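You operate a simulated robot arm through the tools that you are given. There is no shell and no other tool. Be economical: measure what you need, move in short steps, check, and stop when the job is done.

Carry out the task below with a simulated robot arm. There is one attempt and no reset: what you move stays moved.

TASK
Form a card in the green mould and drain it with the bellows.
Fine: shake it even over the small vat, three strokes on the card drain grate, then back on the slatted board; other moulds and controls stay.

It is judged by the outcome, as a careful person would: the job done as asked, and still so three seconds after it is handed in. It fails if anything else is knocked over, pushed out of place, dropped, spilled or broken.

THE ROBOT
A 6-joint arm with a two-finger parallel gripper, fixed in place. Base frame: the origin is at the foot of the arm, x ahead of it, y to its left, z up. Lengths are in m, angles in degrees, forces in N, time in s.
Its first joint turns from -66.0 to 66.0 degrees. Payload 2.9 kg.
Tool frame: the origin (TCP) lies between the finger pads and is the grasp point; the fingertips stand 0.03 m ahead of it; z points along the fingers, y is the line along which they close. The gripper opens to 0.11 m. The fingers are 0.02 m wide and 0.01 m thick; the gripper's body (0.048 by 0.112 m) begins 0.055 m behind the TCP.
Orientation is told as [roll, pitch, yaw] about the base's x, y, z axes, in that order, counted from this pose: with the fingers straight down and closing along the base's y, the tool's x points along the base's -x, its y along +y and its z along -z.

THE INTERFACE
- The arm moves only by the tool step_arm. Its argument "motion" is a list of rows, each an object of numbers (a shift or turn left out is 0, a gripper value left out holds the last): "tx", "ty", "tz": the shift along the tool's x, y, z in m; "ax", "ay", "az": the turn, a rotation vector about the tool's x, y, z in degrees; "fingers": the gripper command, from -1 (shut) to 1 (fully open), values between in proportion. In form: [{"tx": .., "ty": .., "tz": .., "ax": .., "ay": .., "az": .., "fingers": ..}, ...]. A call has 1 to 8 rows; each row shifts and turns the commanded pose from where the row before left it, along the tool's axes as they then stand. A row lasts 0.2 s, in which the tool goes at most 0.05 m and 8.6 degrees; a call with a longer step from one row to the next is refused whole, and so is a gripper value outside its range. A pose out of reach is approached as far as the arm can. The call stops where the force on the tool passes 90 N (or 10 N more than at its start, if that is more) or the arm is blocked; 0.2 s more then pass. The fingers move at their own pace (about 0.108 m/s each) and stop on an object; they squeeze with about 25 N. The grip force told is the motor's: it shows also when the fingers shut on nothing. Time passes only in rows, and 0.2 s behind the last, so rows that do not move let the fingers close. It gives the time, the measured TCP pose, the force on the tool (base axes), the opening and the grip force at its end, in the units of the frame above (readings bear some noise).
- Cameras (640 x 400 px; columns grow to the right, rows downward): "scene" is fixed at [0.075, 0.4454, 1.4035]; the picture's right is [-0.72, -0.69, 0.00], its down [-0.32, 0.33, -0.89] and it looks along [0.61, -0.64, -0.46] (base axes); focal length 321 px, centre (320, 200). "wrist" rides on the gripper at [-0.036, 0, -0.057] in the tool frame; the picture's right is [0.00, -1.00, 0.00], its down [0.97, 0.00, -0.24] and it looks along [0.24, 0.00, 0.97] (tool axes); focal length 218 px, centre (320, 200).
- get_image(camera): a new picture of that camera. No time passes.
- measure_at(camera, pixels): for up to 12 pixels [column, row] of the newest picture of that camera ("zoom" is the newest enlarged one), the place [x, y, z] in the base frame of the surface seen there, good to about 0.002 m, but the place of the scene camera against the robot may be out by one fixed shift of up to 0.018 m in any direction. No time passes.
- enlarge(camera, box): a new picture of the part [left, top, right, bottom] of that camera's present view, enlarged. No time passes.
- hand_in(): hands the job in; it is judged then, once.

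Work in short steps. Measure before you move; look again where a grasp or a placing could have gone wrong, and mend it. You have 80 turns and 38 pictures in all, the two below and enlarged ones among them. Open the gripper and draw the arm clear of the work before you hand the job in, unless the task says otherwise; then end with one line.

The tools are called after "Emit:" as name(argument=value, ...) on one line, values as JSON. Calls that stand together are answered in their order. step_arm: Moves the arm, as the interface text tells. Its arguments: {"type":"object","properties":{"motion":{"type":"array"}},"required":["motion"]} The other tools are called the same way: get_image (camera) takes a picture; measure_at (camera, pixels) gives the place of the surface under pixels of a picture; enlarge (camera, box) takes an enlarged picture of a part of a camera's view; hand_in () hands the job in.

At the start:

```text
time: 0.0
eef_pos: [0.455, 0.051, 1.1836]
orientation: [0.0, -0.1, -0.1]
wrist_force: [-0.4, 0.2, 0.2]
gripper_width: 0.1099
grasp_force: 0.1
```

scene: 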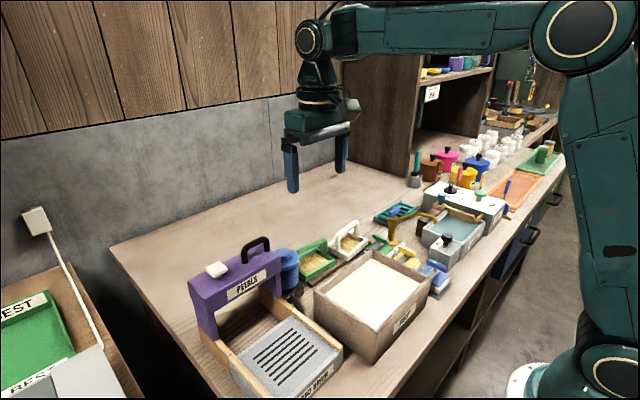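
wrist: 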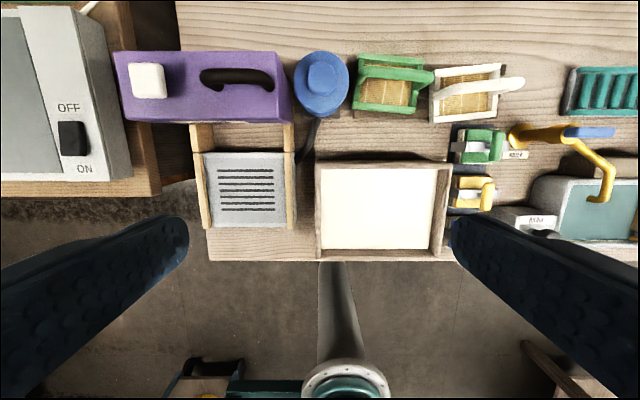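

The wrist picture shows the purple unit, a blue bulb (320,85), the green mould (390,85), a white mould (470,90), vats, and a teal slatted board (610,90). I'll enlarge both views to identify things.

Emit:
enlarge(camera="scene", box=[180, 220, 460, 395])

Emit:
enlarge(camera="scene", box=[360, 120, 560, 290])

Emit:
enlarge(camera="wrist", box=[280, 30, 640, 260])

```text
2.29 times, centred on (320, 308) of scene
```

zoom: 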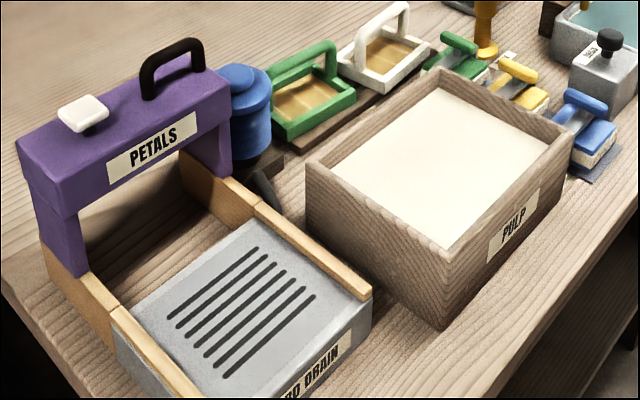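

```text
2.35 times, centred on (460, 205) of scene
```

zoom: 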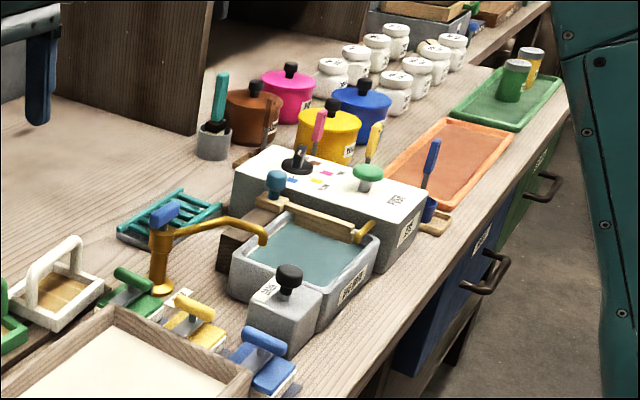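

```text
1.74 times, centred on (460, 145) of wrist
```

zoom: 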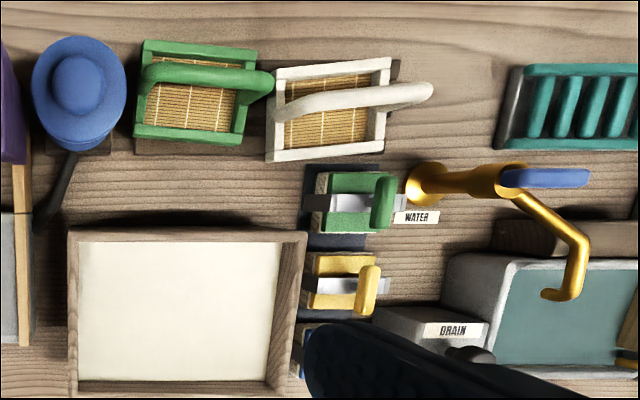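

Labels need reading: basin, and what's under the moulds.

Emit:
enlarge(camera="scene", box=[410, 170, 530, 270])

Emit:
enlarge(camera="scene", box=[265, 195, 425, 295])

Emit:
enlarge(camera="scene", box=[0, 200, 200, 400])

```text
4.00 times, centred on (470, 220) of scene
```

zoom: 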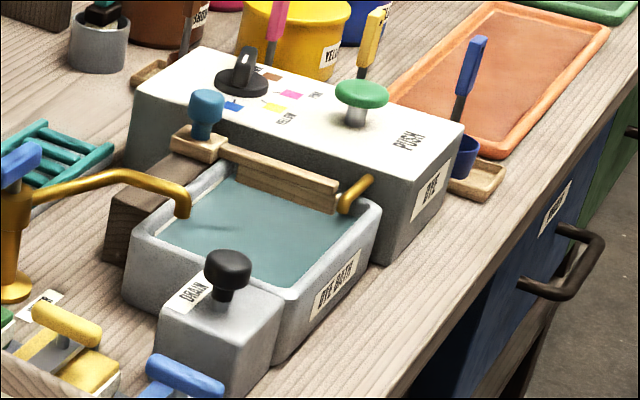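

```text
4.00 times, centred on (345, 245) of scene
```

zoom: 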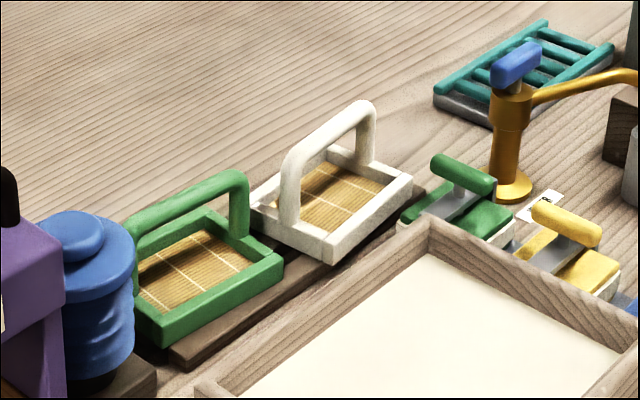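

```text
2.00 times, centred on (100, 300) of scene
```

zoom: 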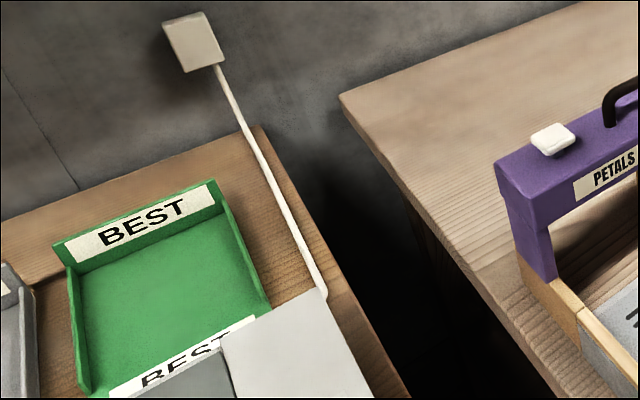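

Measuring mould, handle, pulp vat, grate and bellows with the wrist view.

Emit:
measure_at(camera="wrist", pixels=[[361, 58], [356, 108], [412, 112], [423, 62], [385, 90], [364, 72], [395, 72], [425, 76], [433, 76], [321, 75], [340, 112], [385, 116]])

Emit:
measure_at(camera="wrist", pixels=[[317, 163], [452, 163], [442, 258], [319, 258], [380, 200], [325, 175], [430, 245], [205, 155], [285, 155], [246, 190], [212, 225], [287, 223]])

Emit:
measure_at(camera="wrist", pixels=[[200, 140], [289, 140], [235, 76], [235, 115], [146, 80], [320, 60], [309, 95], [432, 115], [498, 68], [520, 83], [480, 145], [444, 200]])

```text
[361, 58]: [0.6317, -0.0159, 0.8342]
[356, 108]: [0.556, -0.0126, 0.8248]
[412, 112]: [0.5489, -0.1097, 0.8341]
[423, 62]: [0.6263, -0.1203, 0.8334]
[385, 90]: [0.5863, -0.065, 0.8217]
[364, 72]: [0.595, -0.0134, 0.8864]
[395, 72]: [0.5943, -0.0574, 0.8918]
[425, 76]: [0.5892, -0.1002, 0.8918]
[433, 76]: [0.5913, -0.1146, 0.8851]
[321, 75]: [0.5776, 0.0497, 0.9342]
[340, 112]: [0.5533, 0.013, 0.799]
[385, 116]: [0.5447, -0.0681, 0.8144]
```

```text
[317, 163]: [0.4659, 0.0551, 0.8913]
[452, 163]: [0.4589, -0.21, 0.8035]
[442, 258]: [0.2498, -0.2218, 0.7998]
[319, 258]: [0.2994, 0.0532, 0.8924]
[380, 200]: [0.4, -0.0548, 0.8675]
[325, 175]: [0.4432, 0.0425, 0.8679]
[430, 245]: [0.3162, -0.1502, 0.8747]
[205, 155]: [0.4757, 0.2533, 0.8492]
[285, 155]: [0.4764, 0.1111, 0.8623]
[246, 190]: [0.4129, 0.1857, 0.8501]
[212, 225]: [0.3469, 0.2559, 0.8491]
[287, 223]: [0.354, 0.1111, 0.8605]
```

```text
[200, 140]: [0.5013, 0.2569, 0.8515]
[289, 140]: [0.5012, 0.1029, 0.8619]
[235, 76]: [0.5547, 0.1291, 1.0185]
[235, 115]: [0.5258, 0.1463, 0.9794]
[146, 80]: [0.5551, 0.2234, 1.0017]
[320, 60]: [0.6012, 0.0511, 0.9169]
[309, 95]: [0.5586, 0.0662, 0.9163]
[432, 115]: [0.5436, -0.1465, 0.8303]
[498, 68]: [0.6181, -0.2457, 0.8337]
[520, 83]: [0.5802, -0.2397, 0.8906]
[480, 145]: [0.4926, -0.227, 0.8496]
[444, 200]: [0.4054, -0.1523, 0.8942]
```

The green mould's handle bar runs along y at x≈0.592, z top 0.892; the vat rim is 0.892, pulp level 0.867, the grate 0.850. I move above the mould and start turning the tool by about 92° so the fingers close across the bar.

Emit:
step_arm(motion=[{"tx": -0.0343, "ty": -0.029, "tz": 0.03, "fingers": 0.3}, {"tx": -0.0343, "ty": -0.029, "tz": 0.03}, {"tx": -0.0343, "ty": -0.029, "tz": 0.03}, {"tx": -0.0343, "ty": -0.029, "tz": 0.03}, {"az": 8.4}, {"az": 8.4}, {"az": 8.4}, {"az": 8.4}])

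Emit:
step_arm(motion=[{"az": 8.4}, {"az": 8.4}, {"az": 8.4}, {"az": 8.4}, {"az": 8.4}, {"az": 8.4}, {"az": 8.4}, {}])

Emit:
get_image(camera="wrist")

```text
refused: row 1 steps farther than a row can; nothing moved
```

```text
time: 1.8
eef_pos: [0.4553, 0.0508, 1.184]
orientation: [0.0, -0.1, -58.9]
wrist_force: [0.1, -0.3, 0.2]
gripper_width: 0.1099
grasp_force: 0.1
```

```text
29 pictures are left
```

wrist: 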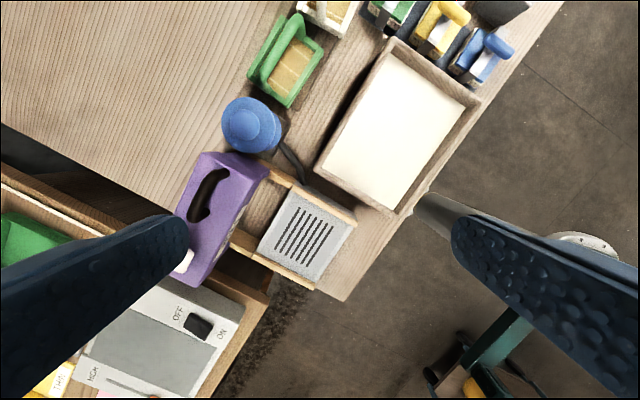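

Emit:
step_arm(motion=[{"az": 8.4, "fingers": 0.3}, {"az": 8.4}, {"az": 8.4}, {"az": 8.4}, {"tx": -0.0275, "ty": 0.0355}, {"tx": -0.0275, "ty": 0.0355}, {"tx": -0.0275, "ty": 0.0355}, {"tx": -0.0275, "ty": 0.0355}])

Emit:
step_arm(motion=[{"tz": 0.045}, {"tz": 0.045}, {"tz": 0.045}, {"tz": 0.03}, {}])

Emit:
get_image(camera="wrist")

```text
time: 3.6
eef_pos: [0.5907, -0.0643, 1.1845]
orientation: [0.0, 0.0, -92.4]
wrist_force: [-0.8, 1.5, 2.2]
gripper_width: 0.0716
grasp_force: 0.2
```

```text
time: 4.8
eef_pos: [0.593, -0.063, 1.0183]
orientation: [-0.1, 0.0, -92.4]
wrist_force: [0.4, 0.0, -0.4]
gripper_width: 0.0716
grasp_force: 0.0
```

```text
28 pictures are left
```

wrist: 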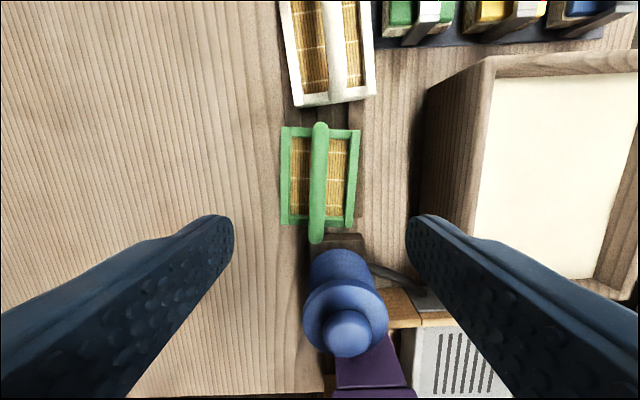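

Emit:
measure_at(camera="wrist", pixels=[[319, 130], [318, 180], [317, 230], [283, 130], [357, 133], [285, 220], [350, 221], [350, 115], [350, 240], [300, 175], [347, 332], [352, 180]])

Emit:
enlarge(camera="wrist", box=[260, 90, 400, 250])

```text
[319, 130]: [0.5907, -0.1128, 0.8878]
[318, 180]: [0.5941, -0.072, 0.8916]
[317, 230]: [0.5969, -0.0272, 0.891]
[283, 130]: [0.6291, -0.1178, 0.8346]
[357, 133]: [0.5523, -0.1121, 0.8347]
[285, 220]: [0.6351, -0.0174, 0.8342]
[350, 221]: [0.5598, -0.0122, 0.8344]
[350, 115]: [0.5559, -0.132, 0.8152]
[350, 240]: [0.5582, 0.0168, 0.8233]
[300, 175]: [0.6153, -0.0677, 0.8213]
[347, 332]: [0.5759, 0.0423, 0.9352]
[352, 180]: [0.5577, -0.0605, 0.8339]
```

```text
2.50 times, centred on (330, 170) of wrist
```

zoom: 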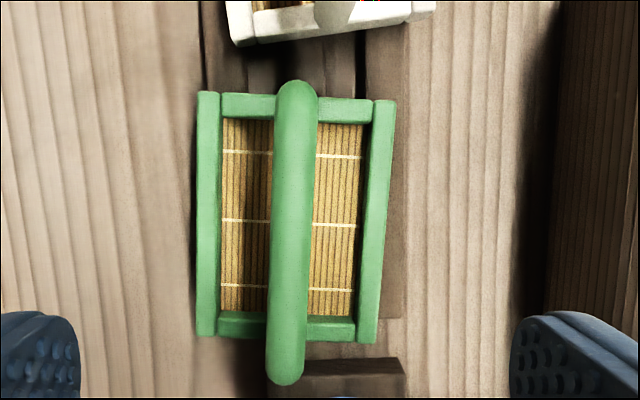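

The slatted brown board is confirmed under the mould. The bar is centred at (0.594,-0.066), top 0.8915, turned about 3.6°. I descend to z≈0.886.

Emit:
step_arm(motion=[{"az": 1.2, "tx": -0.003, "ty": 0.001}, {"tz": 0.04}, {"tz": 0.04}, {"tz": 0.03}, {"tz": 0.022}, {}])

Emit:
step_arm(motion=[{"fingers": -1}, {}, {}, {}])

Emit:
enlarge(camera="scene", box=[265, 175, 425, 295])

```text
time: 6.2
eef_pos: [0.5937, -0.0668, 0.8875]
orientation: [0.0, 0.1, -93.6]
wrist_force: [0.5, -0.1, 0.0]
gripper_width: 0.0715
grasp_force: 0.1
```

```text
time: 7.2
eef_pos: [0.5945, -0.067, 0.886]
orientation: [0.0, 0.0, -93.6]
wrist_force: [0.5, -0.5, 1.4]
gripper_width: 0.0139
grasp_force: 25.2
```

```text
3.33 times, centred on (345, 235) of scene
```

zoom: 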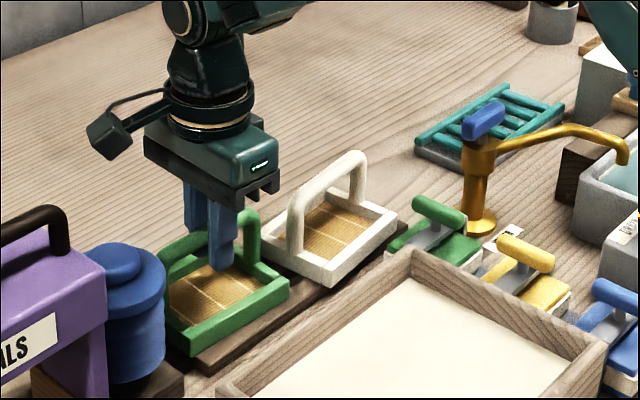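

Grip is good (0.014 m on the bar). Lifting straight up, then across to above the pulp vat centre (0.381,-0.052).

Emit:
step_arm(motion=[{"tz": -0.02}, {"tz": -0.035}, {"tz": -0.04}, {"tz": -0.035}, {}])

Emit:
step_arm(motion=[{"ty": -0.03}, {"ty": -0.045, "tx": 0.0016}, {"ty": -0.045}, {"ty": -0.045}, {"ty": -0.0485}, {"az": -3.6}, {}])

Emit:
get_image(camera="scene")

Emit:
get_image(camera="wrist")

```text
time: 8.4
eef_pos: [0.5942, -0.0678, 1.0172]
orientation: [0.1, 0.0, -93.6]
wrist_force: [0.3, -0.4, -0.3]
gripper_width: 0.0
grasp_force: 25.5
```

```text
time: 10.0
eef_pos: [0.3795, -0.0529, 1.0158]
orientation: [0.1, -0.1, -89.9]
wrist_force: [-0.8, -0.1, -0.5]
gripper_width: 0.0001
grasp_force: 25.0
```

```text
25 pictures are left
```

scene: 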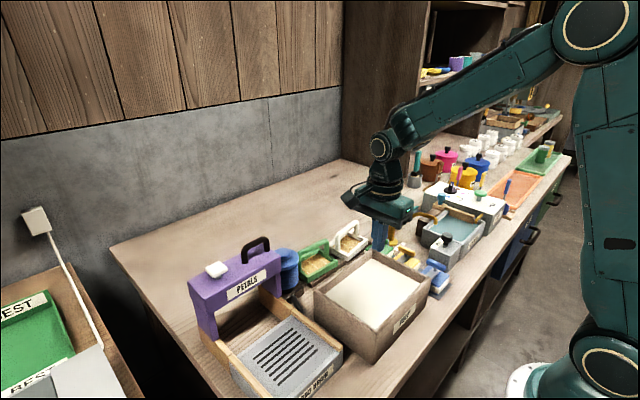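

```text
24 pictures are left
```

wrist: 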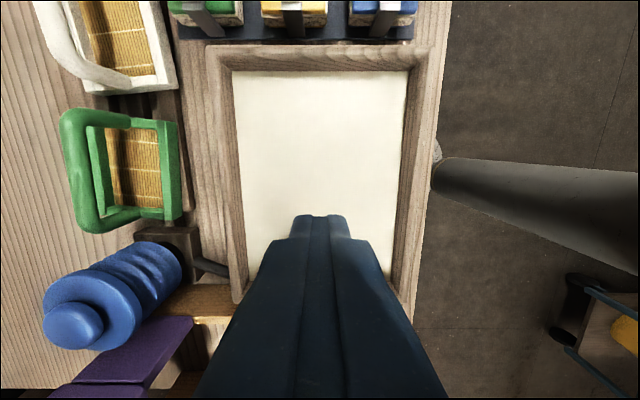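

The grip slipped off: the mould is still on the board (wrist 120,170). Checking its position before regripping lower and lifting slowly.

Emit:
step_arm(motion=[{"ty": 0.045, "fingers": 0.1}, {"ty": 0.045}, {"ty": 0.045}, {"ty": 0.045}, {"ty": 0.034, "tx": -0.014}, {"az": 3.6}, {}])

Emit:
get_image(camera="wrist")

Emit:
measure_at(camera="wrist", pixels=[[319, 130], [318, 180], [317, 230], [283, 130], [357, 133], [285, 220], [350, 221]])

```text
time: 11.6
eef_pos: [0.5927, -0.0664, 1.0158]
orientation: [0.1, 0.0, -93.5]
wrist_force: [-0.7, 0.0, -0.4]
gripper_width: 0.0606
grasp_force: 0.0
```

```text
23 pictures are left
```

wrist: 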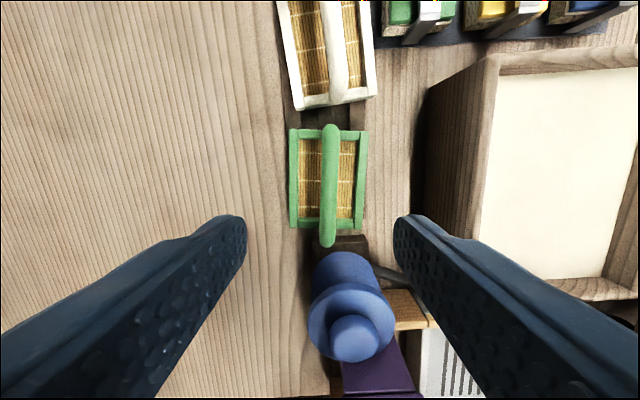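

```text
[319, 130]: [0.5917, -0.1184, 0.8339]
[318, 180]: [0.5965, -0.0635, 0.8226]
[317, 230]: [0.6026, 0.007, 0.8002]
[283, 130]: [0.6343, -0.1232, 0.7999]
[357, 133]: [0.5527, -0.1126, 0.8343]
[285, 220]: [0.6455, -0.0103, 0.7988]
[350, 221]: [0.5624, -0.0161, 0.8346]
```

Emit:
measure_at(camera="wrist", pixels=[[331, 130], [330, 180], [328, 238], [294, 134], [363, 134], [294, 222], [356, 224], [331, 160], [329, 210]])

```text
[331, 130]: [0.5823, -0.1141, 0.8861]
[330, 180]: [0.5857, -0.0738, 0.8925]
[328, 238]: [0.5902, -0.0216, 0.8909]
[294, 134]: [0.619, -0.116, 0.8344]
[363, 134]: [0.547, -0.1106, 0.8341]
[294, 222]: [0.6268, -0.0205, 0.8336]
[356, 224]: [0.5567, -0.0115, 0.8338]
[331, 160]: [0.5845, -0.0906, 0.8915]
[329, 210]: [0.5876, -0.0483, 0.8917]
```

The mould shifted 8 mm to x≈0.586, still on the board. Regripping deeper (TCP 0.872) and lifting slowly while reading force.

Emit:
step_arm(motion=[{"az": 1.2, "tx": 0, "ty": -0.0065}, {"tz": 0.045}, {"tz": 0.04}, {"tz": 0.035}, {"tz": 0.024}, {}])

Emit:
step_arm(motion=[{"fingers": -1}, {}, {}, {}, {}])

Emit:
step_arm(motion=[{"tz": -0.005}, {"tz": -0.005}, {}])

Emit:
enlarge(camera="scene", box=[265, 175, 425, 295])

```text
time: 13.0
eef_pos: [0.5878, -0.0663, 0.8711]
orientation: [0.1, 0.0, -94.7]
wrist_force: [0.6, -0.1, -0.1]
gripper_width: 0.0603
grasp_force: 0.1
```

```text
time: 14.2
eef_pos: [0.5873, -0.0661, 0.8729]
orientation: [0.1, 0.0, -94.8]
wrist_force: [-0.8, -0.8, 0.4]
gripper_width: 0.0138
grasp_force: 25.5
```

```text
time: 15.0
eef_pos: [0.5881, -0.066, 0.8841]
orientation: [0.0, -0.1, -94.9]
wrist_force: [0.2, -0.1, -1.3]
gripper_width: 0.0137
grasp_force: 25.2
```

```text
3.33 times, centred on (345, 235) of scene
```

zoom: 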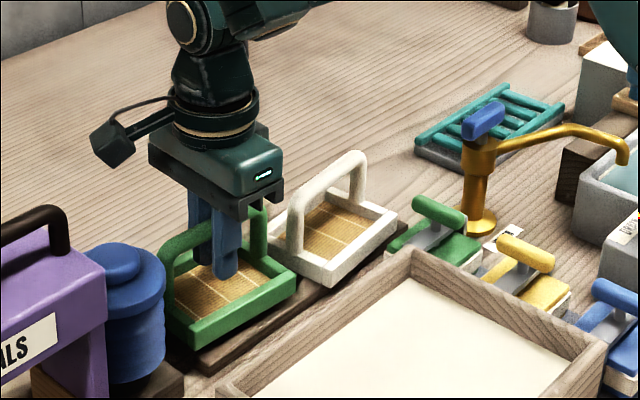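

It appears lifted. Continuing upward gently with a check.

Emit:
step_arm(motion=[{"tz": -0.01}, {"tz": -0.015}, {"tz": -0.015}, {"tz": -0.015}, {"tz": -0.015}, {"tz": -0.015}, {"tz": -0.015}, {}])

Emit:
get_image(camera="wrist")

```text
time: 16.8
eef_pos: [0.5875, -0.0652, 0.9821]
orientation: [0.1, 0.0, -94.8]
wrist_force: [-0.6, 0.2, -0.1]
gripper_width: 0.0136
grasp_force: 24.8
```

```text
21 pictures are left
```

wrist: 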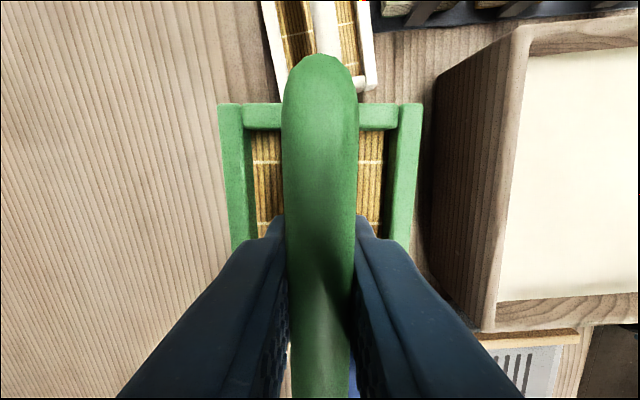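

Held well now. Across to the vat at moderate speed, then square up.

Emit:
step_arm(motion=[{"ty": -0.02}, {"ty": -0.03}, {"ty": -0.032}, {"ty": -0.032, "tx": -0.0043}, {"ty": -0.032}, {"ty": -0.032}, {"ty": -0.029}, {"az": -4.8}])

Emit:
get_image(camera="wrist")

```text
time: 18.6
eef_pos: [0.3808, -0.0524, 0.9815]
orientation: [0.0, 0.0, -89.9]
wrist_force: [0.4, -0.6, -0.3]
gripper_width: 0.0137
grasp_force: 24.6
```

```text
20 pictures are left
```

wrist: 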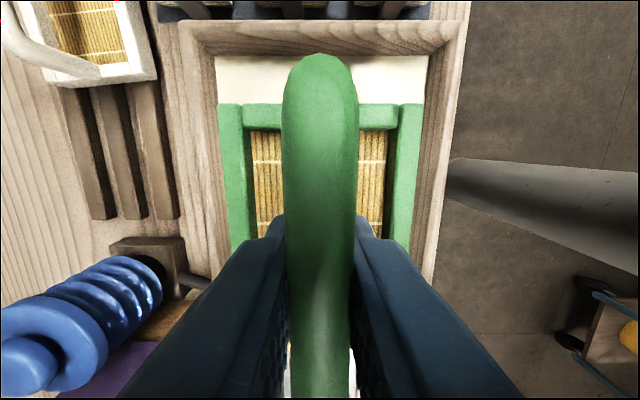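

Mould is centred over the vat. Dipping slowly until the frame is under the pulp level (0.867), holding, then raising.

Emit:
step_arm(motion=[{"tz": 0.015}, {"tz": 0.02}, {"tz": 0.02}, {"tz": 0.015}, {"tz": 0.01}, {"tz": 0.008}, {}, {}])

Emit:
enlarge(camera="wrist", box=[180, 0, 460, 280])

```text
time: 20.4
eef_pos: [0.3809, -0.054, 0.895]
orientation: [0.0, 0.0, -90.1]
wrist_force: [0.3, -1.1, -0.5]
gripper_width: 0.0138
grasp_force: 25.2
```

```text
1.43 times, centred on (320, 140) of wrist
```

zoom: 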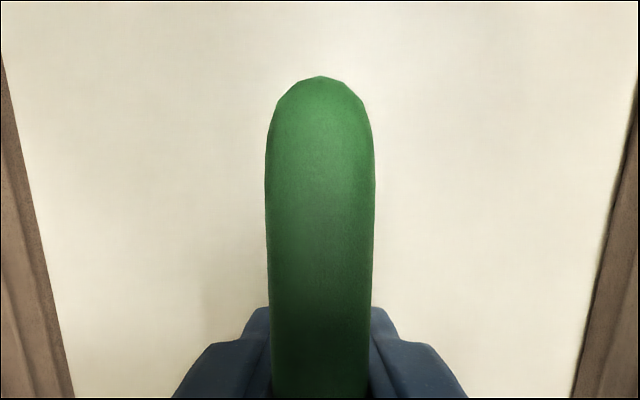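

The frame is fully submerged. Raising it level to just above the rim, and looking.

Emit:
step_arm(motion=[{"tz": -0.008}, {"tz": -0.012}, {"tz": -0.012}, {"tz": -0.012}, {"tz": -0.012}, {"tz": -0.012}, {"tz": -0.012}, {}])

Emit:
enlarge(camera="wrist", box=[180, 20, 460, 280])

```text
time: 22.2
eef_pos: [0.3814, -0.053, 0.9765]
orientation: [0.0, 0.0, -90.0]
wrist_force: [0.3, -1.0, -0.5]
gripper_width: 0.0138
grasp_force: 25.5
```

```text
1.54 times, centred on (320, 150) of wrist
```

zoom: 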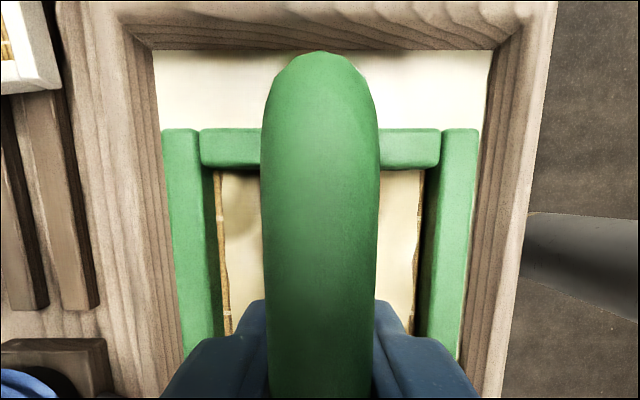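

The mesh carries pulp with ragged edges. Shaking it level over the vat, ±15 mm both ways.

Emit:
step_arm(motion=[{"ty": 0.015}, {"ty": -0.03}, {"ty": 0.03}, {"ty": -0.03}, {"ty": 0.03}, {"ty": -0.03}, {"ty": 0.015}, {}])

Emit:
step_arm(motion=[{"tx": 0.012}, {"tx": -0.024}, {"tx": 0.024}, {"tx": -0.024}, {"tx": 0.024}, {"tx": -0.024}, {"tx": 0.012}, {}])

Emit:
enlarge(camera="wrist", box=[180, 20, 460, 280])

Emit:
enlarge(camera="scene", box=[300, 190, 460, 310])

```text
time: 24.0
eef_pos: [0.3816, -0.0526, 0.9751]
orientation: [-0.1, -0.1, -90.0]
wrist_force: [0.5, -0.8, -0.2]
gripper_width: 0.0137
grasp_force: 25.0
```

```text
time: 25.8
eef_pos: [0.3814, -0.0522, 0.9737]
orientation: [-0.1, 0.0, -89.9]
wrist_force: [0.1, -0.2, -1.6]
gripper_width: 0.0138
grasp_force: 25.6
```

```text
1.54 times, centred on (320, 150) of wrist
```

zoom: 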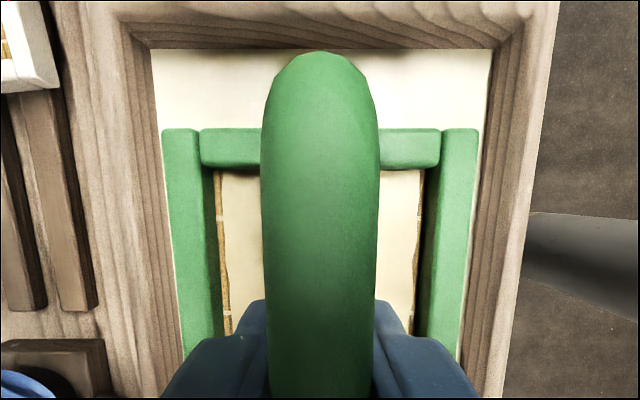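

```text
3.33 times, centred on (380, 250) of scene
```

zoom: 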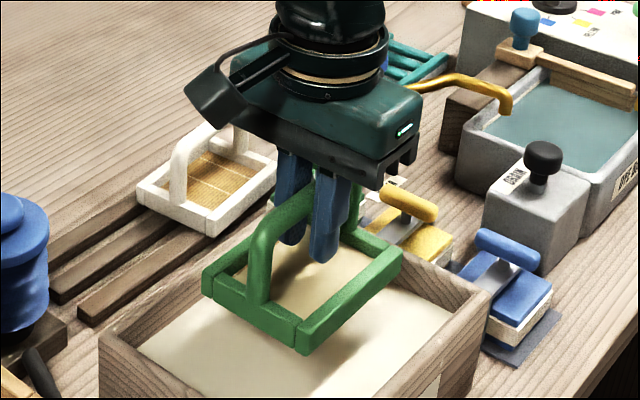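

The sheet looks smoother (dark patch at upper left gone). One more, slightly livelier set to be sure it is even.

Emit:
step_arm(motion=[{"ty": 0.02}, {"ty": -0.04}, {"ty": 0.04}, {"ty": -0.04}, {"ty": 0.04}, {"ty": -0.04}, {"ty": 0.02}, {}])

Emit:
enlarge(camera="wrist", box=[180, 20, 460, 280])

Emit:
measure_at(camera="wrist", pixels=[[222, 106], [420, 106], [266, 140], [372, 140]])

```text
time: 27.6
eef_pos: [0.3816, -0.0533, 0.9745]
orientation: [0.0, 0.0, -90.0]
wrist_force: [-0.4, 0.2, -1.2]
gripper_width: 0.0139
grasp_force: 24.8
```

```text
1.54 times, centred on (320, 150) of wrist
```

zoom: 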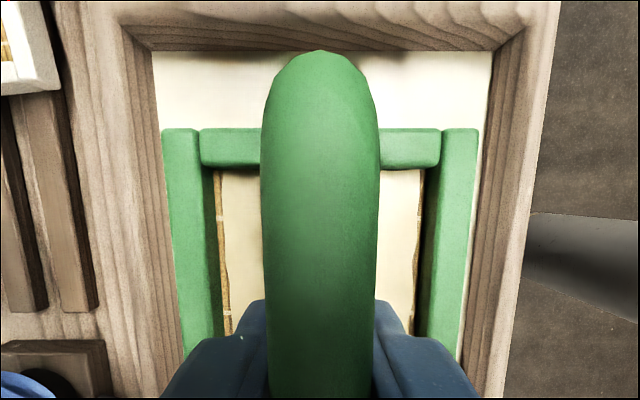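

```text
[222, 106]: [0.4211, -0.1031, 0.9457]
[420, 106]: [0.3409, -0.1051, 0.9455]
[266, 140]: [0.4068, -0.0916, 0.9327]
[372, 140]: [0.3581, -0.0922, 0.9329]
```

Sheet even (0.933 at both sides), mould level. Moving level to above the card drain grate (0.413,0.184).

Emit:
step_arm(motion=[{"tx": 0.02}, {"tx": 0.034, "ty": 0.005}, {"tx": 0.037, "ty": 0.006}, {"tx": 0.037, "ty": 0.006}, {"tx": 0.037, "ty": 0.006}, {"tx": 0.037, "ty": 0.006}, {"tx": 0.034, "ty": 0.003}, {}])

Emit:
get_image(camera="wrist")

Emit:
get_image(camera="scene")

```text
time: 29.4
eef_pos: [0.4153, 0.1842, 0.9737]
orientation: [0.1, -0.1, -90.1]
wrist_force: [-0.3, 0.0, 0.1]
gripper_width: 0.0135
grasp_force: 25.1
```

```text
14 pictures are left
```

wrist: 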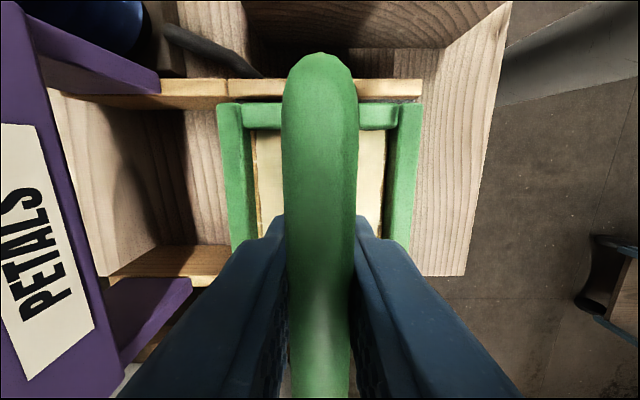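

```text
13 pictures are left
```

scene: 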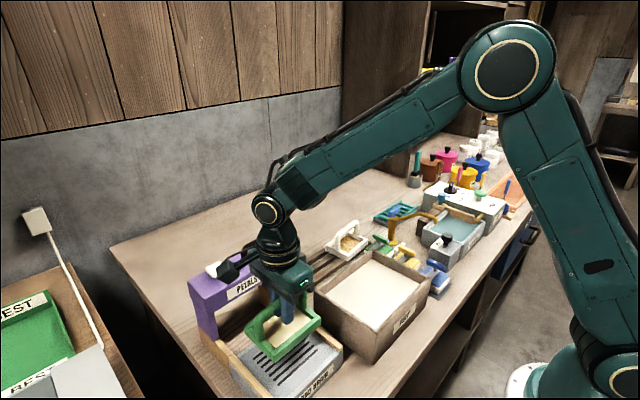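

Emit:
measure_at(camera="wrist", pixels=[[180, 88], [180, 82], [180, 94], [400, 88], [420, 95], [150, 247], [150, 262], [235, 108], [405, 108], [240, 235], [410, 230], [430, 250]])

Emit:
enlarge(camera="scene", box=[180, 260, 360, 400])

```text
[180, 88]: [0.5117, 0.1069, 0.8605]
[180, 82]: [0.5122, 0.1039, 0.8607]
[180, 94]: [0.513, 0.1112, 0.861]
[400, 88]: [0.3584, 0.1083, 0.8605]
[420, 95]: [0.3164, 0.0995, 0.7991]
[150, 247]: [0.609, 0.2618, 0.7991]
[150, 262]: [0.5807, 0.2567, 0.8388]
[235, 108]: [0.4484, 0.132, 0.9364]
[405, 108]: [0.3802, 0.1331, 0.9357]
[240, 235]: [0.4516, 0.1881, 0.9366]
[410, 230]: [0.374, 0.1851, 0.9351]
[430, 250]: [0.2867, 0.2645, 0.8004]
```

```text
2.86 times, centred on (270, 330) of scene
```

zoom: 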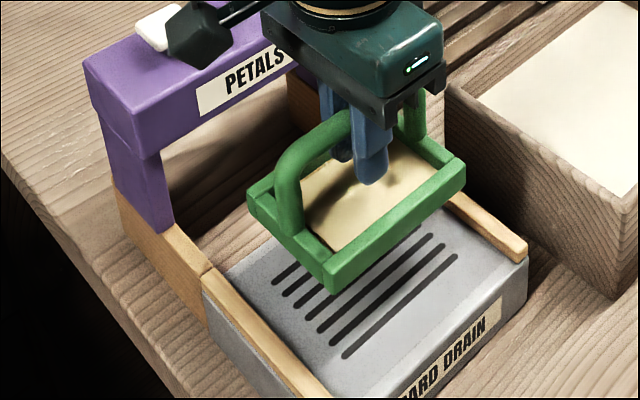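

Frame spans y 0.131–0.237, rails inside at 0.114 and 0.253, so it fits. Lowering onto the grate (top 0.850, TCP target ≈0.909).

Emit:
step_arm(motion=[{"tz": 0.015}, {"tz": 0.018}, {"tz": 0.015}, {"tz": 0.01}, {"tz": 0.005}, {}])

Emit:
enlarge(camera="scene", box=[180, 260, 360, 400])

```text
time: 30.8
eef_pos: [0.4136, 0.1844, 0.9127]
orientation: [0.0, 0.0, -90.0]
wrist_force: [-0.1, 0.5, -0.2]
gripper_width: 0.0136
grasp_force: 24.8
```

```text
2.86 times, centred on (270, 330) of scene
```

zoom: 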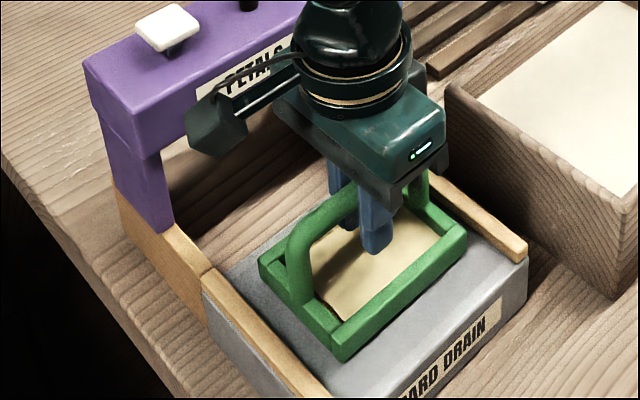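

Emit:
step_arm(motion=[{"tz": 0.002}, {"tz": 0.0015}, {}])

Emit:
step_arm(motion=[{"fingers": -0.2}, {}, {"tz": -0.03}, {"tz": -0.04}, {"tz": -0.045}, {"tz": -0.045}, {"tz": -0.01}, {}])

Emit:
get_image(camera="wrist")

```text
time: 31.6
eef_pos: [0.4137, 0.1829, 0.9088]
orientation: [0.0, -0.1, -90.0]
wrist_force: [0.4, -0.6, -0.3]
gripper_width: 0.0141
grasp_force: 24.7
```

```text
time: 33.4
eef_pos: [0.4133, 0.1809, 1.0784]
orientation: [0.1, 0.0, -90.0]
wrist_force: [0.5, -1.1, -0.2]
gripper_width: 0.0442
grasp_force: 0.1
```

```text
10 pictures are left
```

wrist: 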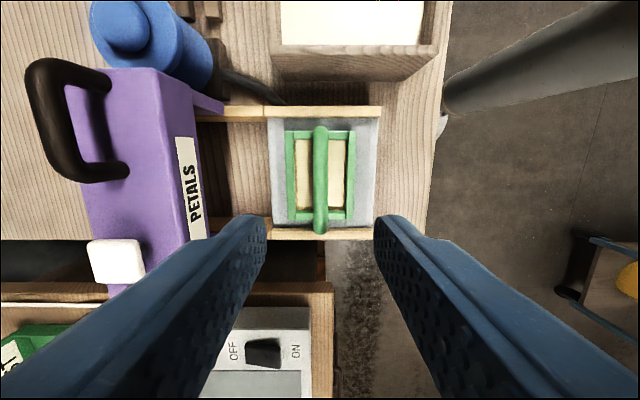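

Mould rests on the grate with its sheet. Now fingers shut and over to the bellows knob at (0.577,0.046), going around the petals unit.

Emit:
step_arm(motion=[{"tx": -0.0447, "fingers": -1}, {"tx": -0.0447}, {"tx": -0.0447}, {"ty": 0.041}, {"ty": 0.041}, {"ty": 0.041}, {"ty": 0.041}, {}])

Emit:
measure_at(camera="wrist", pixels=[[124, 25], [112, 20], [140, 25], [124, 45], [100, 30], [165, 40]])

Emit:
enlarge(camera="scene", box=[200, 190, 380, 330])

```text
time: 35.2
eef_pos: [0.5765, 0.0489, 1.0798]
orientation: [0.0, 0.0, -90.0]
wrist_force: [-0.5, -0.5, -0.1]
gripper_width: 0.0002
grasp_force: 25.1
```

```text
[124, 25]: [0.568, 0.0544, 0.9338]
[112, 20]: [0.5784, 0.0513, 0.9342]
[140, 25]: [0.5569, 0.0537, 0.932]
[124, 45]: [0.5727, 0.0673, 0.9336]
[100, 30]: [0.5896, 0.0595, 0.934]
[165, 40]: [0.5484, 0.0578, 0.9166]
```

```text
2.86 times, centred on (290, 260) of scene
```

zoom: 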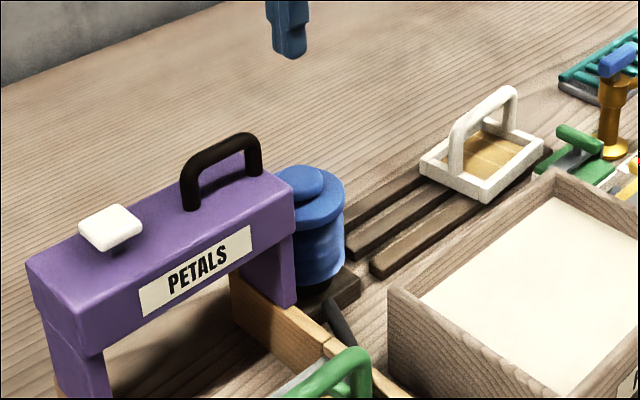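

Emit:
measure_at(camera="wrist", pixels=[[40, 70], [45, 120], [70, 170], [95, 78], [120, 168], [85, 75], [180, 75]])

Emit:
step_arm(motion=[{"tx": -0.003, "tz": 0.04}, {"tz": 0.04}, {"tz": 0.02}, {}])

Emit:
enlarge(camera="scene", box=[200, 150, 380, 310])

```text
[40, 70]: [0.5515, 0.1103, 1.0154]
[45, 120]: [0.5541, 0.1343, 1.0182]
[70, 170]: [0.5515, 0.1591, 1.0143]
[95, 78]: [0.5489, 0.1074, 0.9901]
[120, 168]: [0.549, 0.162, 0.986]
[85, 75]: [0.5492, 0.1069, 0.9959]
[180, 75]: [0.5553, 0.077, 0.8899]
```

```text
time: 36.2
eef_pos: [0.5769, 0.0453, 0.979]
orientation: [0.0, 0.0, -90.0]
wrist_force: [-0.5, 0.6, -0.4]
gripper_width: 0.0
grasp_force: 25.1
```

```text
2.50 times, centred on (290, 230) of scene
```

zoom: 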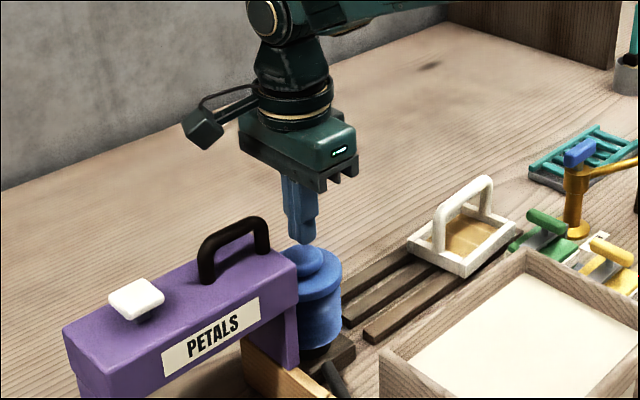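

Fingers are right over the knob (tips ≈0.949, knob top 0.934). Pressing gently to learn the stroke.

Emit:
step_arm(motion=[{"tz": 0.01}, {"tz": 0.01}, {"tz": 0.01}, {"tz": 0.01}, {}])

```text
time: 37.4
eef_pos: [0.5783, 0.0449, 0.9463]
orientation: [0.5, 0.0, -90.1]
wrist_force: [-22.7, -3.3, 63.2]
gripper_width: 0.0003
grasp_force: 25.0
```

Emit:
enlarge(camera="scene", box=[230, 190, 350, 310])

```text
3.33 times, centred on (290, 250) of scene
```

zoom: 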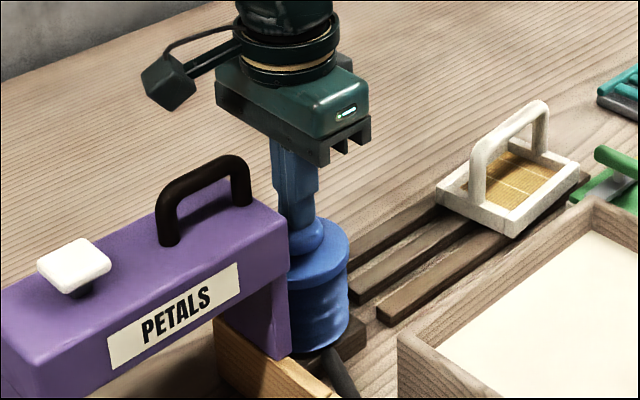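

Bellows is compressed. I nudge 2 mm further to tell whether this is the end stop.

Emit:
step_arm(motion=[{"tz": 0.002}, {}])

```text
time: 38.0
eef_pos: [0.5769, 0.0457, 0.9458]
orientation: [0.7, 0.1, -90.0]
wrist_force: [-27.4, -6.1, 71.2]
gripper_width: 0.0
grasp_force: 25.1
```

Emit:
step_arm(motion=[{"tz": 0.003}, {}])

```text
time: 38.5
eef_pos: [0.5785, 0.0461, 0.9493]
orientation: [0.8, 0.2, -90.0]
wrist_force: [-10.8, -2.0, 23.0]
gripper_width: 0.0003
grasp_force: 24.8
stopped in row 2: the force on the tool passed its limit (the readings are from after the stop); the commanded pose is now the measured one
```

The end stop is reached (about 18 mm stroke). Releasing fully, then checking free return.

Emit:
step_arm(motion=[{"tz": -0.01}, {"tz": -0.01}, {"tz": -0.01}, {}, {}, {}])

Emit:
enlarge(camera="scene", box=[200, 190, 380, 400])

```text
time: 39.9
eef_pos: [0.5788, 0.0454, 0.9754]
orientation: [0.7, -0.1, -89.9]
wrist_force: [0.6, 0.9, -0.2]
gripper_width: 0.0
grasp_force: 25.4
```

```text
1.90 times, centred on (290, 295) of scene
```

zoom: 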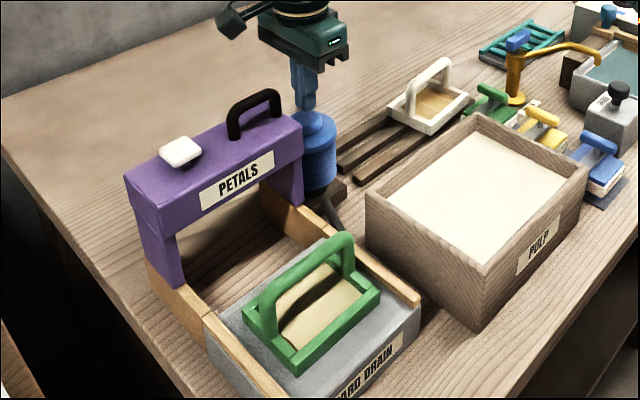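

Bellows is back up and free of load; stroke one done. Stroke two, then release.

Emit:
step_arm(motion=[{"tz": 0.01}, {"tz": 0.01}, {"tz": 0.01}, {"tz": 0.006}, {}])

Emit:
step_arm(motion=[{"tz": -0.012}, {"tz": -0.012}, {"tz": -0.012}, {}, {}, {}])

Emit:
step_arm(motion=[{"tz": 0.01}, {"tz": 0.01}, {"tz": 0.01}, {"tz": 0.006}, {}])

Emit:
step_arm(motion=[{"tz": -0.012}, {"tz": -0.012}, {"tz": -0.012}, {}, {}, {"tz": -0.04}, {"tz": -0.045}, {}])

Emit:
enlarge(camera="scene", box=[200, 240, 360, 400])

```text
time: 41.1
eef_pos: [0.5795, 0.0455, 0.9463]
orientation: [1.1, 0.1, -90.0]
wrist_force: [-21.6, -4.0, 58.8]
gripper_width: 0.0001
grasp_force: 24.6
```

```text
time: 42.5
eef_pos: [0.5785, 0.0455, 0.9751]
orientation: [0.7, -0.1, -90.0]
wrist_force: [1.1, 0.2, 0.2]
gripper_width: 0.0001
grasp_force: 24.8
```

```text
time: 43.7
eef_pos: [0.5786, 0.0452, 0.9464]
orientation: [1.2, 0.2, -90.0]
wrist_force: [-23.3, 0.2, 60.4]
gripper_width: 0.0
grasp_force: 25.3
```

```text
time: 45.5
eef_pos: [0.5771, 0.0438, 1.0609]
orientation: [0.7, 0.0, -90.0]
wrist_force: [-0.3, 0.6, -0.5]
gripper_width: 0.0
grasp_force: 25.4
```

```text
2.50 times, centred on (280, 320) of scene
```

zoom: 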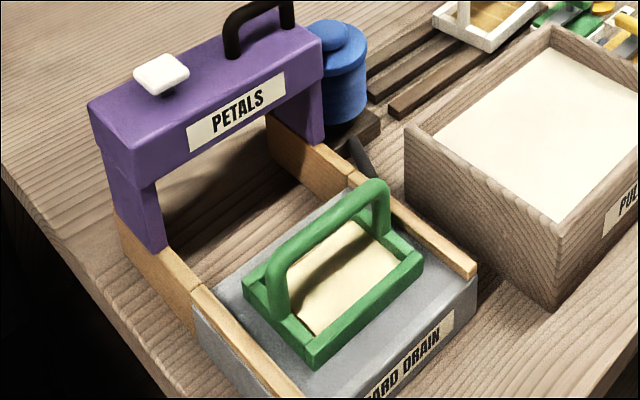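

Three full strokes are done and the bellows is back up. Returning to above the mould, opening the fingers on the way.

Emit:
step_arm(motion=[{"ay": -0.7, "tz": -0.01}, {"ty": -0.041}, {"ty": -0.041}, {"ty": -0.041}, {"ty": -0.0405}, {"tx": 0.046, "fingers": 0}, {"tx": 0.046}, {"tx": 0.0465}])

Emit:
get_image(camera="wrist")

Emit:
measure_at(camera="wrist", pixels=[[320, 135], [320, 180], [320, 225], [290, 137], [350, 137], [292, 215], [347, 215]])

```text
time: 47.3
eef_pos: [0.4124, 0.1851, 1.0662]
orientation: [0.7, -0.7, -90.1]
wrist_force: [0.6, 0.2, 0.6]
gripper_width: 0.0551
grasp_force: 0.1
```

```text
4 pictures are left
```

wrist: 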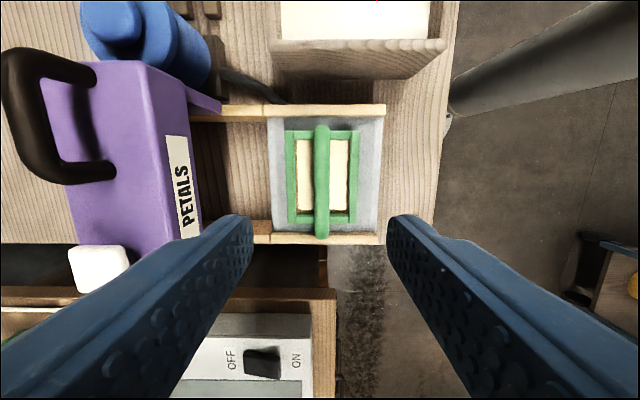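

```text
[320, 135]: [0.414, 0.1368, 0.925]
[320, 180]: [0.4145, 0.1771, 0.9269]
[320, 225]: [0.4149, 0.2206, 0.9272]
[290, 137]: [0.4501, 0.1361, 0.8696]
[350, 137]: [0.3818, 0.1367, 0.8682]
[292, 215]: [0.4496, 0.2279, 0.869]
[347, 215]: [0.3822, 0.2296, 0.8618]
```

Bar at (0.4145, y 0.183), top 0.927, square to the tool. Fixing the small tilt, descending to 0.908 and gripping.

Emit:
step_arm(motion=[{"ax": 0.7, "ay": 0.7, "ty": 0.002, "tx": -0.002}, {"tz": 0.04}, {"tz": 0.045}, {"tz": 0.04}, {"tz": 0.02}, {"tz": 0.012}, {}])

Emit:
step_arm(motion=[{"fingers": -1}, {}, {}, {}, {}])

Emit:
step_arm(motion=[{"tz": -0.005}, {"tz": -0.01}, {"tz": -0.015}, {"tz": -0.02}, {"tz": -0.02}, {"tz": -0.015}, {"tz": -0.005}, {}])

```text
time: 48.9
eef_pos: [0.4155, 0.1821, 0.9074]
orientation: [0.0, 0.0, -90.1]
wrist_force: [1.3, 0.5, -0.7]
gripper_width: 0.0547
grasp_force: 0.0
```

```text
time: 50.1
eef_pos: [0.4176, 0.183, 0.908]
orientation: [0.0, -0.1, -90.0]
wrist_force: [1.0, 0.1, 0.0]
gripper_width: 0.0137
grasp_force: 24.9
```

```text
time: 51.9
eef_pos: [0.4162, 0.1814, 0.9989]
orientation: [-0.1, 0.0, -90.0]
wrist_force: [-0.4, -0.3, -0.3]
gripper_width: 0.0137
grasp_force: 25.4
```

Held. Moving back over the vat side, then out to the slatted board at the original spot.

Emit:
step_arm(motion=[{"tx": -0.02}, {"tx": -0.036}, {"tx": -0.04}, {"tx": -0.04}, {"tx": -0.04}, {"tx": -0.04}, {"tx": -0.0314}, {}])

Emit:
step_arm(motion=[{"ty": 0.02}, {"ty": 0.035}, {"ty": 0.035}, {"ty": 0.035}, {"ty": 0.033}, {"ty": 0.02}, {"az": 3.6}, {}])

Emit:
get_image(camera="wrist")

```text
time: 53.7
eef_pos: [0.4148, -0.0653, 0.9986]
orientation: [0.0, 0.1, -90.0]
wrist_force: [0.6, 0.5, -1.5]
gripper_width: 0.0138
grasp_force: 25.4
```

```text
time: 55.5
eef_pos: [0.5945, -0.065, 0.9983]
orientation: [-0.1, 0.0, -93.6]
wrist_force: [0.2, 0.5, 0.5]
gripper_width: 0.0138
grasp_force: 25.4
```

```text
3 pictures are left
```

wrist: 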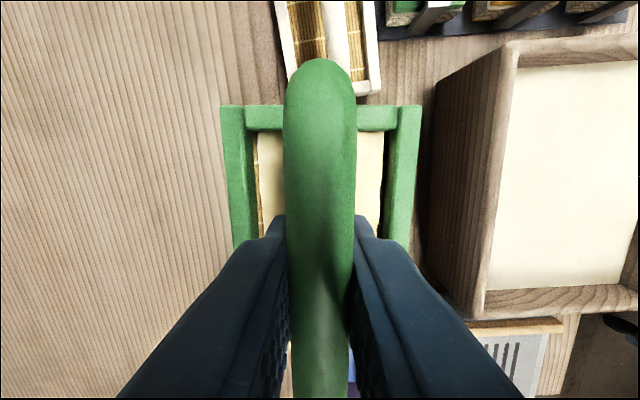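

Emit:
measure_at(camera="wrist", pixels=[[235, 110], [408, 110], [375, 92], [365, 85], [300, 95]])

```text
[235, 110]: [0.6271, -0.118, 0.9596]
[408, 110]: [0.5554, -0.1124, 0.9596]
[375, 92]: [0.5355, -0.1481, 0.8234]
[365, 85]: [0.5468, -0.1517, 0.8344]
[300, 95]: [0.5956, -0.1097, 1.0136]
```

The frame corners match the original placing (0.627,-0.118). Lowering onto the board (TCP ≈0.873).

Emit:
step_arm(motion=[{"tz": 0.02}, {"tz": 0.03}, {"tz": 0.03}, {"tz": 0.02}, {"tz": 0.014}, {"tz": 0.007}, {"tz": 0.003}, {}])

Emit:
enlarge(camera="scene", box=[265, 205, 385, 295])

```text
time: 57.3
eef_pos: [0.594, -0.0655, 0.8752]
orientation: [0.0, 0.0, -93.5]
wrist_force: [-0.8, 0.1, -0.4]
gripper_width: 0.0138
grasp_force: 24.4
```

```text
4.44 times, centred on (325, 250) of scene
```

zoom: 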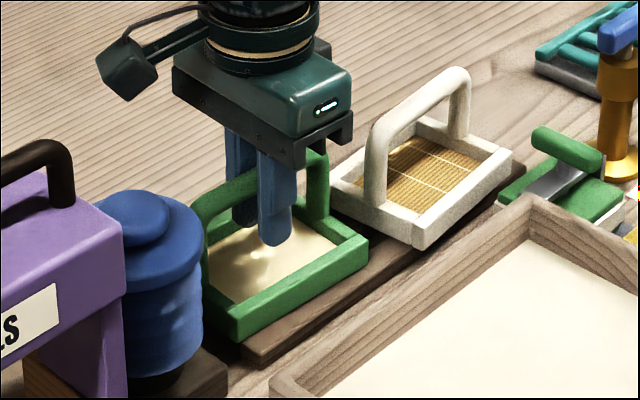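

Just above or on the board. Lowering the last 2–3 mm, then releasing and rising.

Emit:
step_arm(motion=[{"tz": 0.0015}, {"tz": 0.0015}, {}])

Emit:
step_arm(motion=[{"fingers": -0.2}, {}, {"tz": -0.02}, {"tz": -0.04}, {"tz": -0.045}, {"tz": -0.045}, {"tz": -0.04}, {}])

Emit:
get_image(camera="wrist")

```text
time: 58.1
eef_pos: [0.5949, -0.0647, 0.874]
orientation: [0.1, 0.0, -93.7]
wrist_force: [-6.4, -0.3, 18.7]
gripper_width: 0.0141
grasp_force: 24.9
```

```text
time: 59.9
eef_pos: [0.5953, -0.0637, 1.0624]
orientation: [0.0, 0.0, -93.5]
wrist_force: [-0.2, -0.5, -0.4]
gripper_width: 0.0439
grasp_force: 0.0
```

```text
1 pictures are left
```

wrist: 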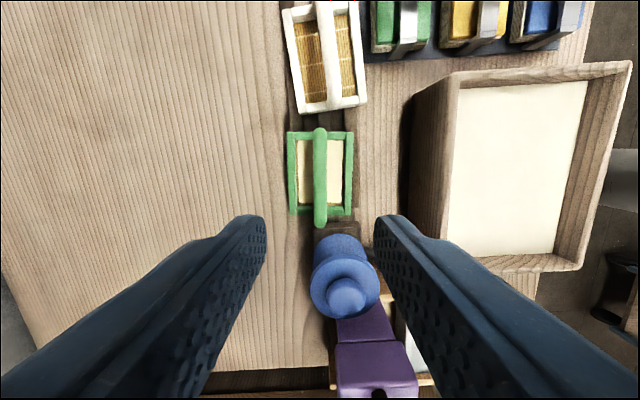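

The mould sits on the slatted board with its card. I draw the arm clear upward and open, with a final check picture.

Emit:
step_arm(motion=[{"tz": -0.045, "fingers": 1}, {"tz": -0.045}, {"ty": -0.04}, {"ty": -0.04}, {"ty": -0.04}, {}, {}])

Emit:
get_image(camera="scene")

```text
time: 61.5
eef_pos: [0.4728, -0.0582, 1.1525]
orientation: [-0.1, 0.0, -93.6]
wrist_force: [-0.5, -0.4, -0.4]
gripper_width: 0.1103
grasp_force: 0.0
```

```text
0 pictures are left
```

scene: 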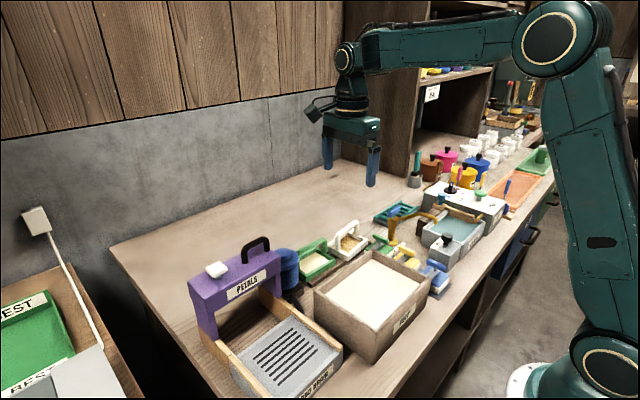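

Everything is in place and the arm is clear; handing in.

Emit:
hand_in()

```text
The job is handed in.
```

The card is formed in the green mould, shaken over the pulp vat (which I took as the small vat), drained with three full bellows strokes on the card drain grate, and set back on the slatted board. My first grip slipped on lifting and moved the empty mould about 8 mm; the final placing matches its original spot. The other moulds and controls were not touched.
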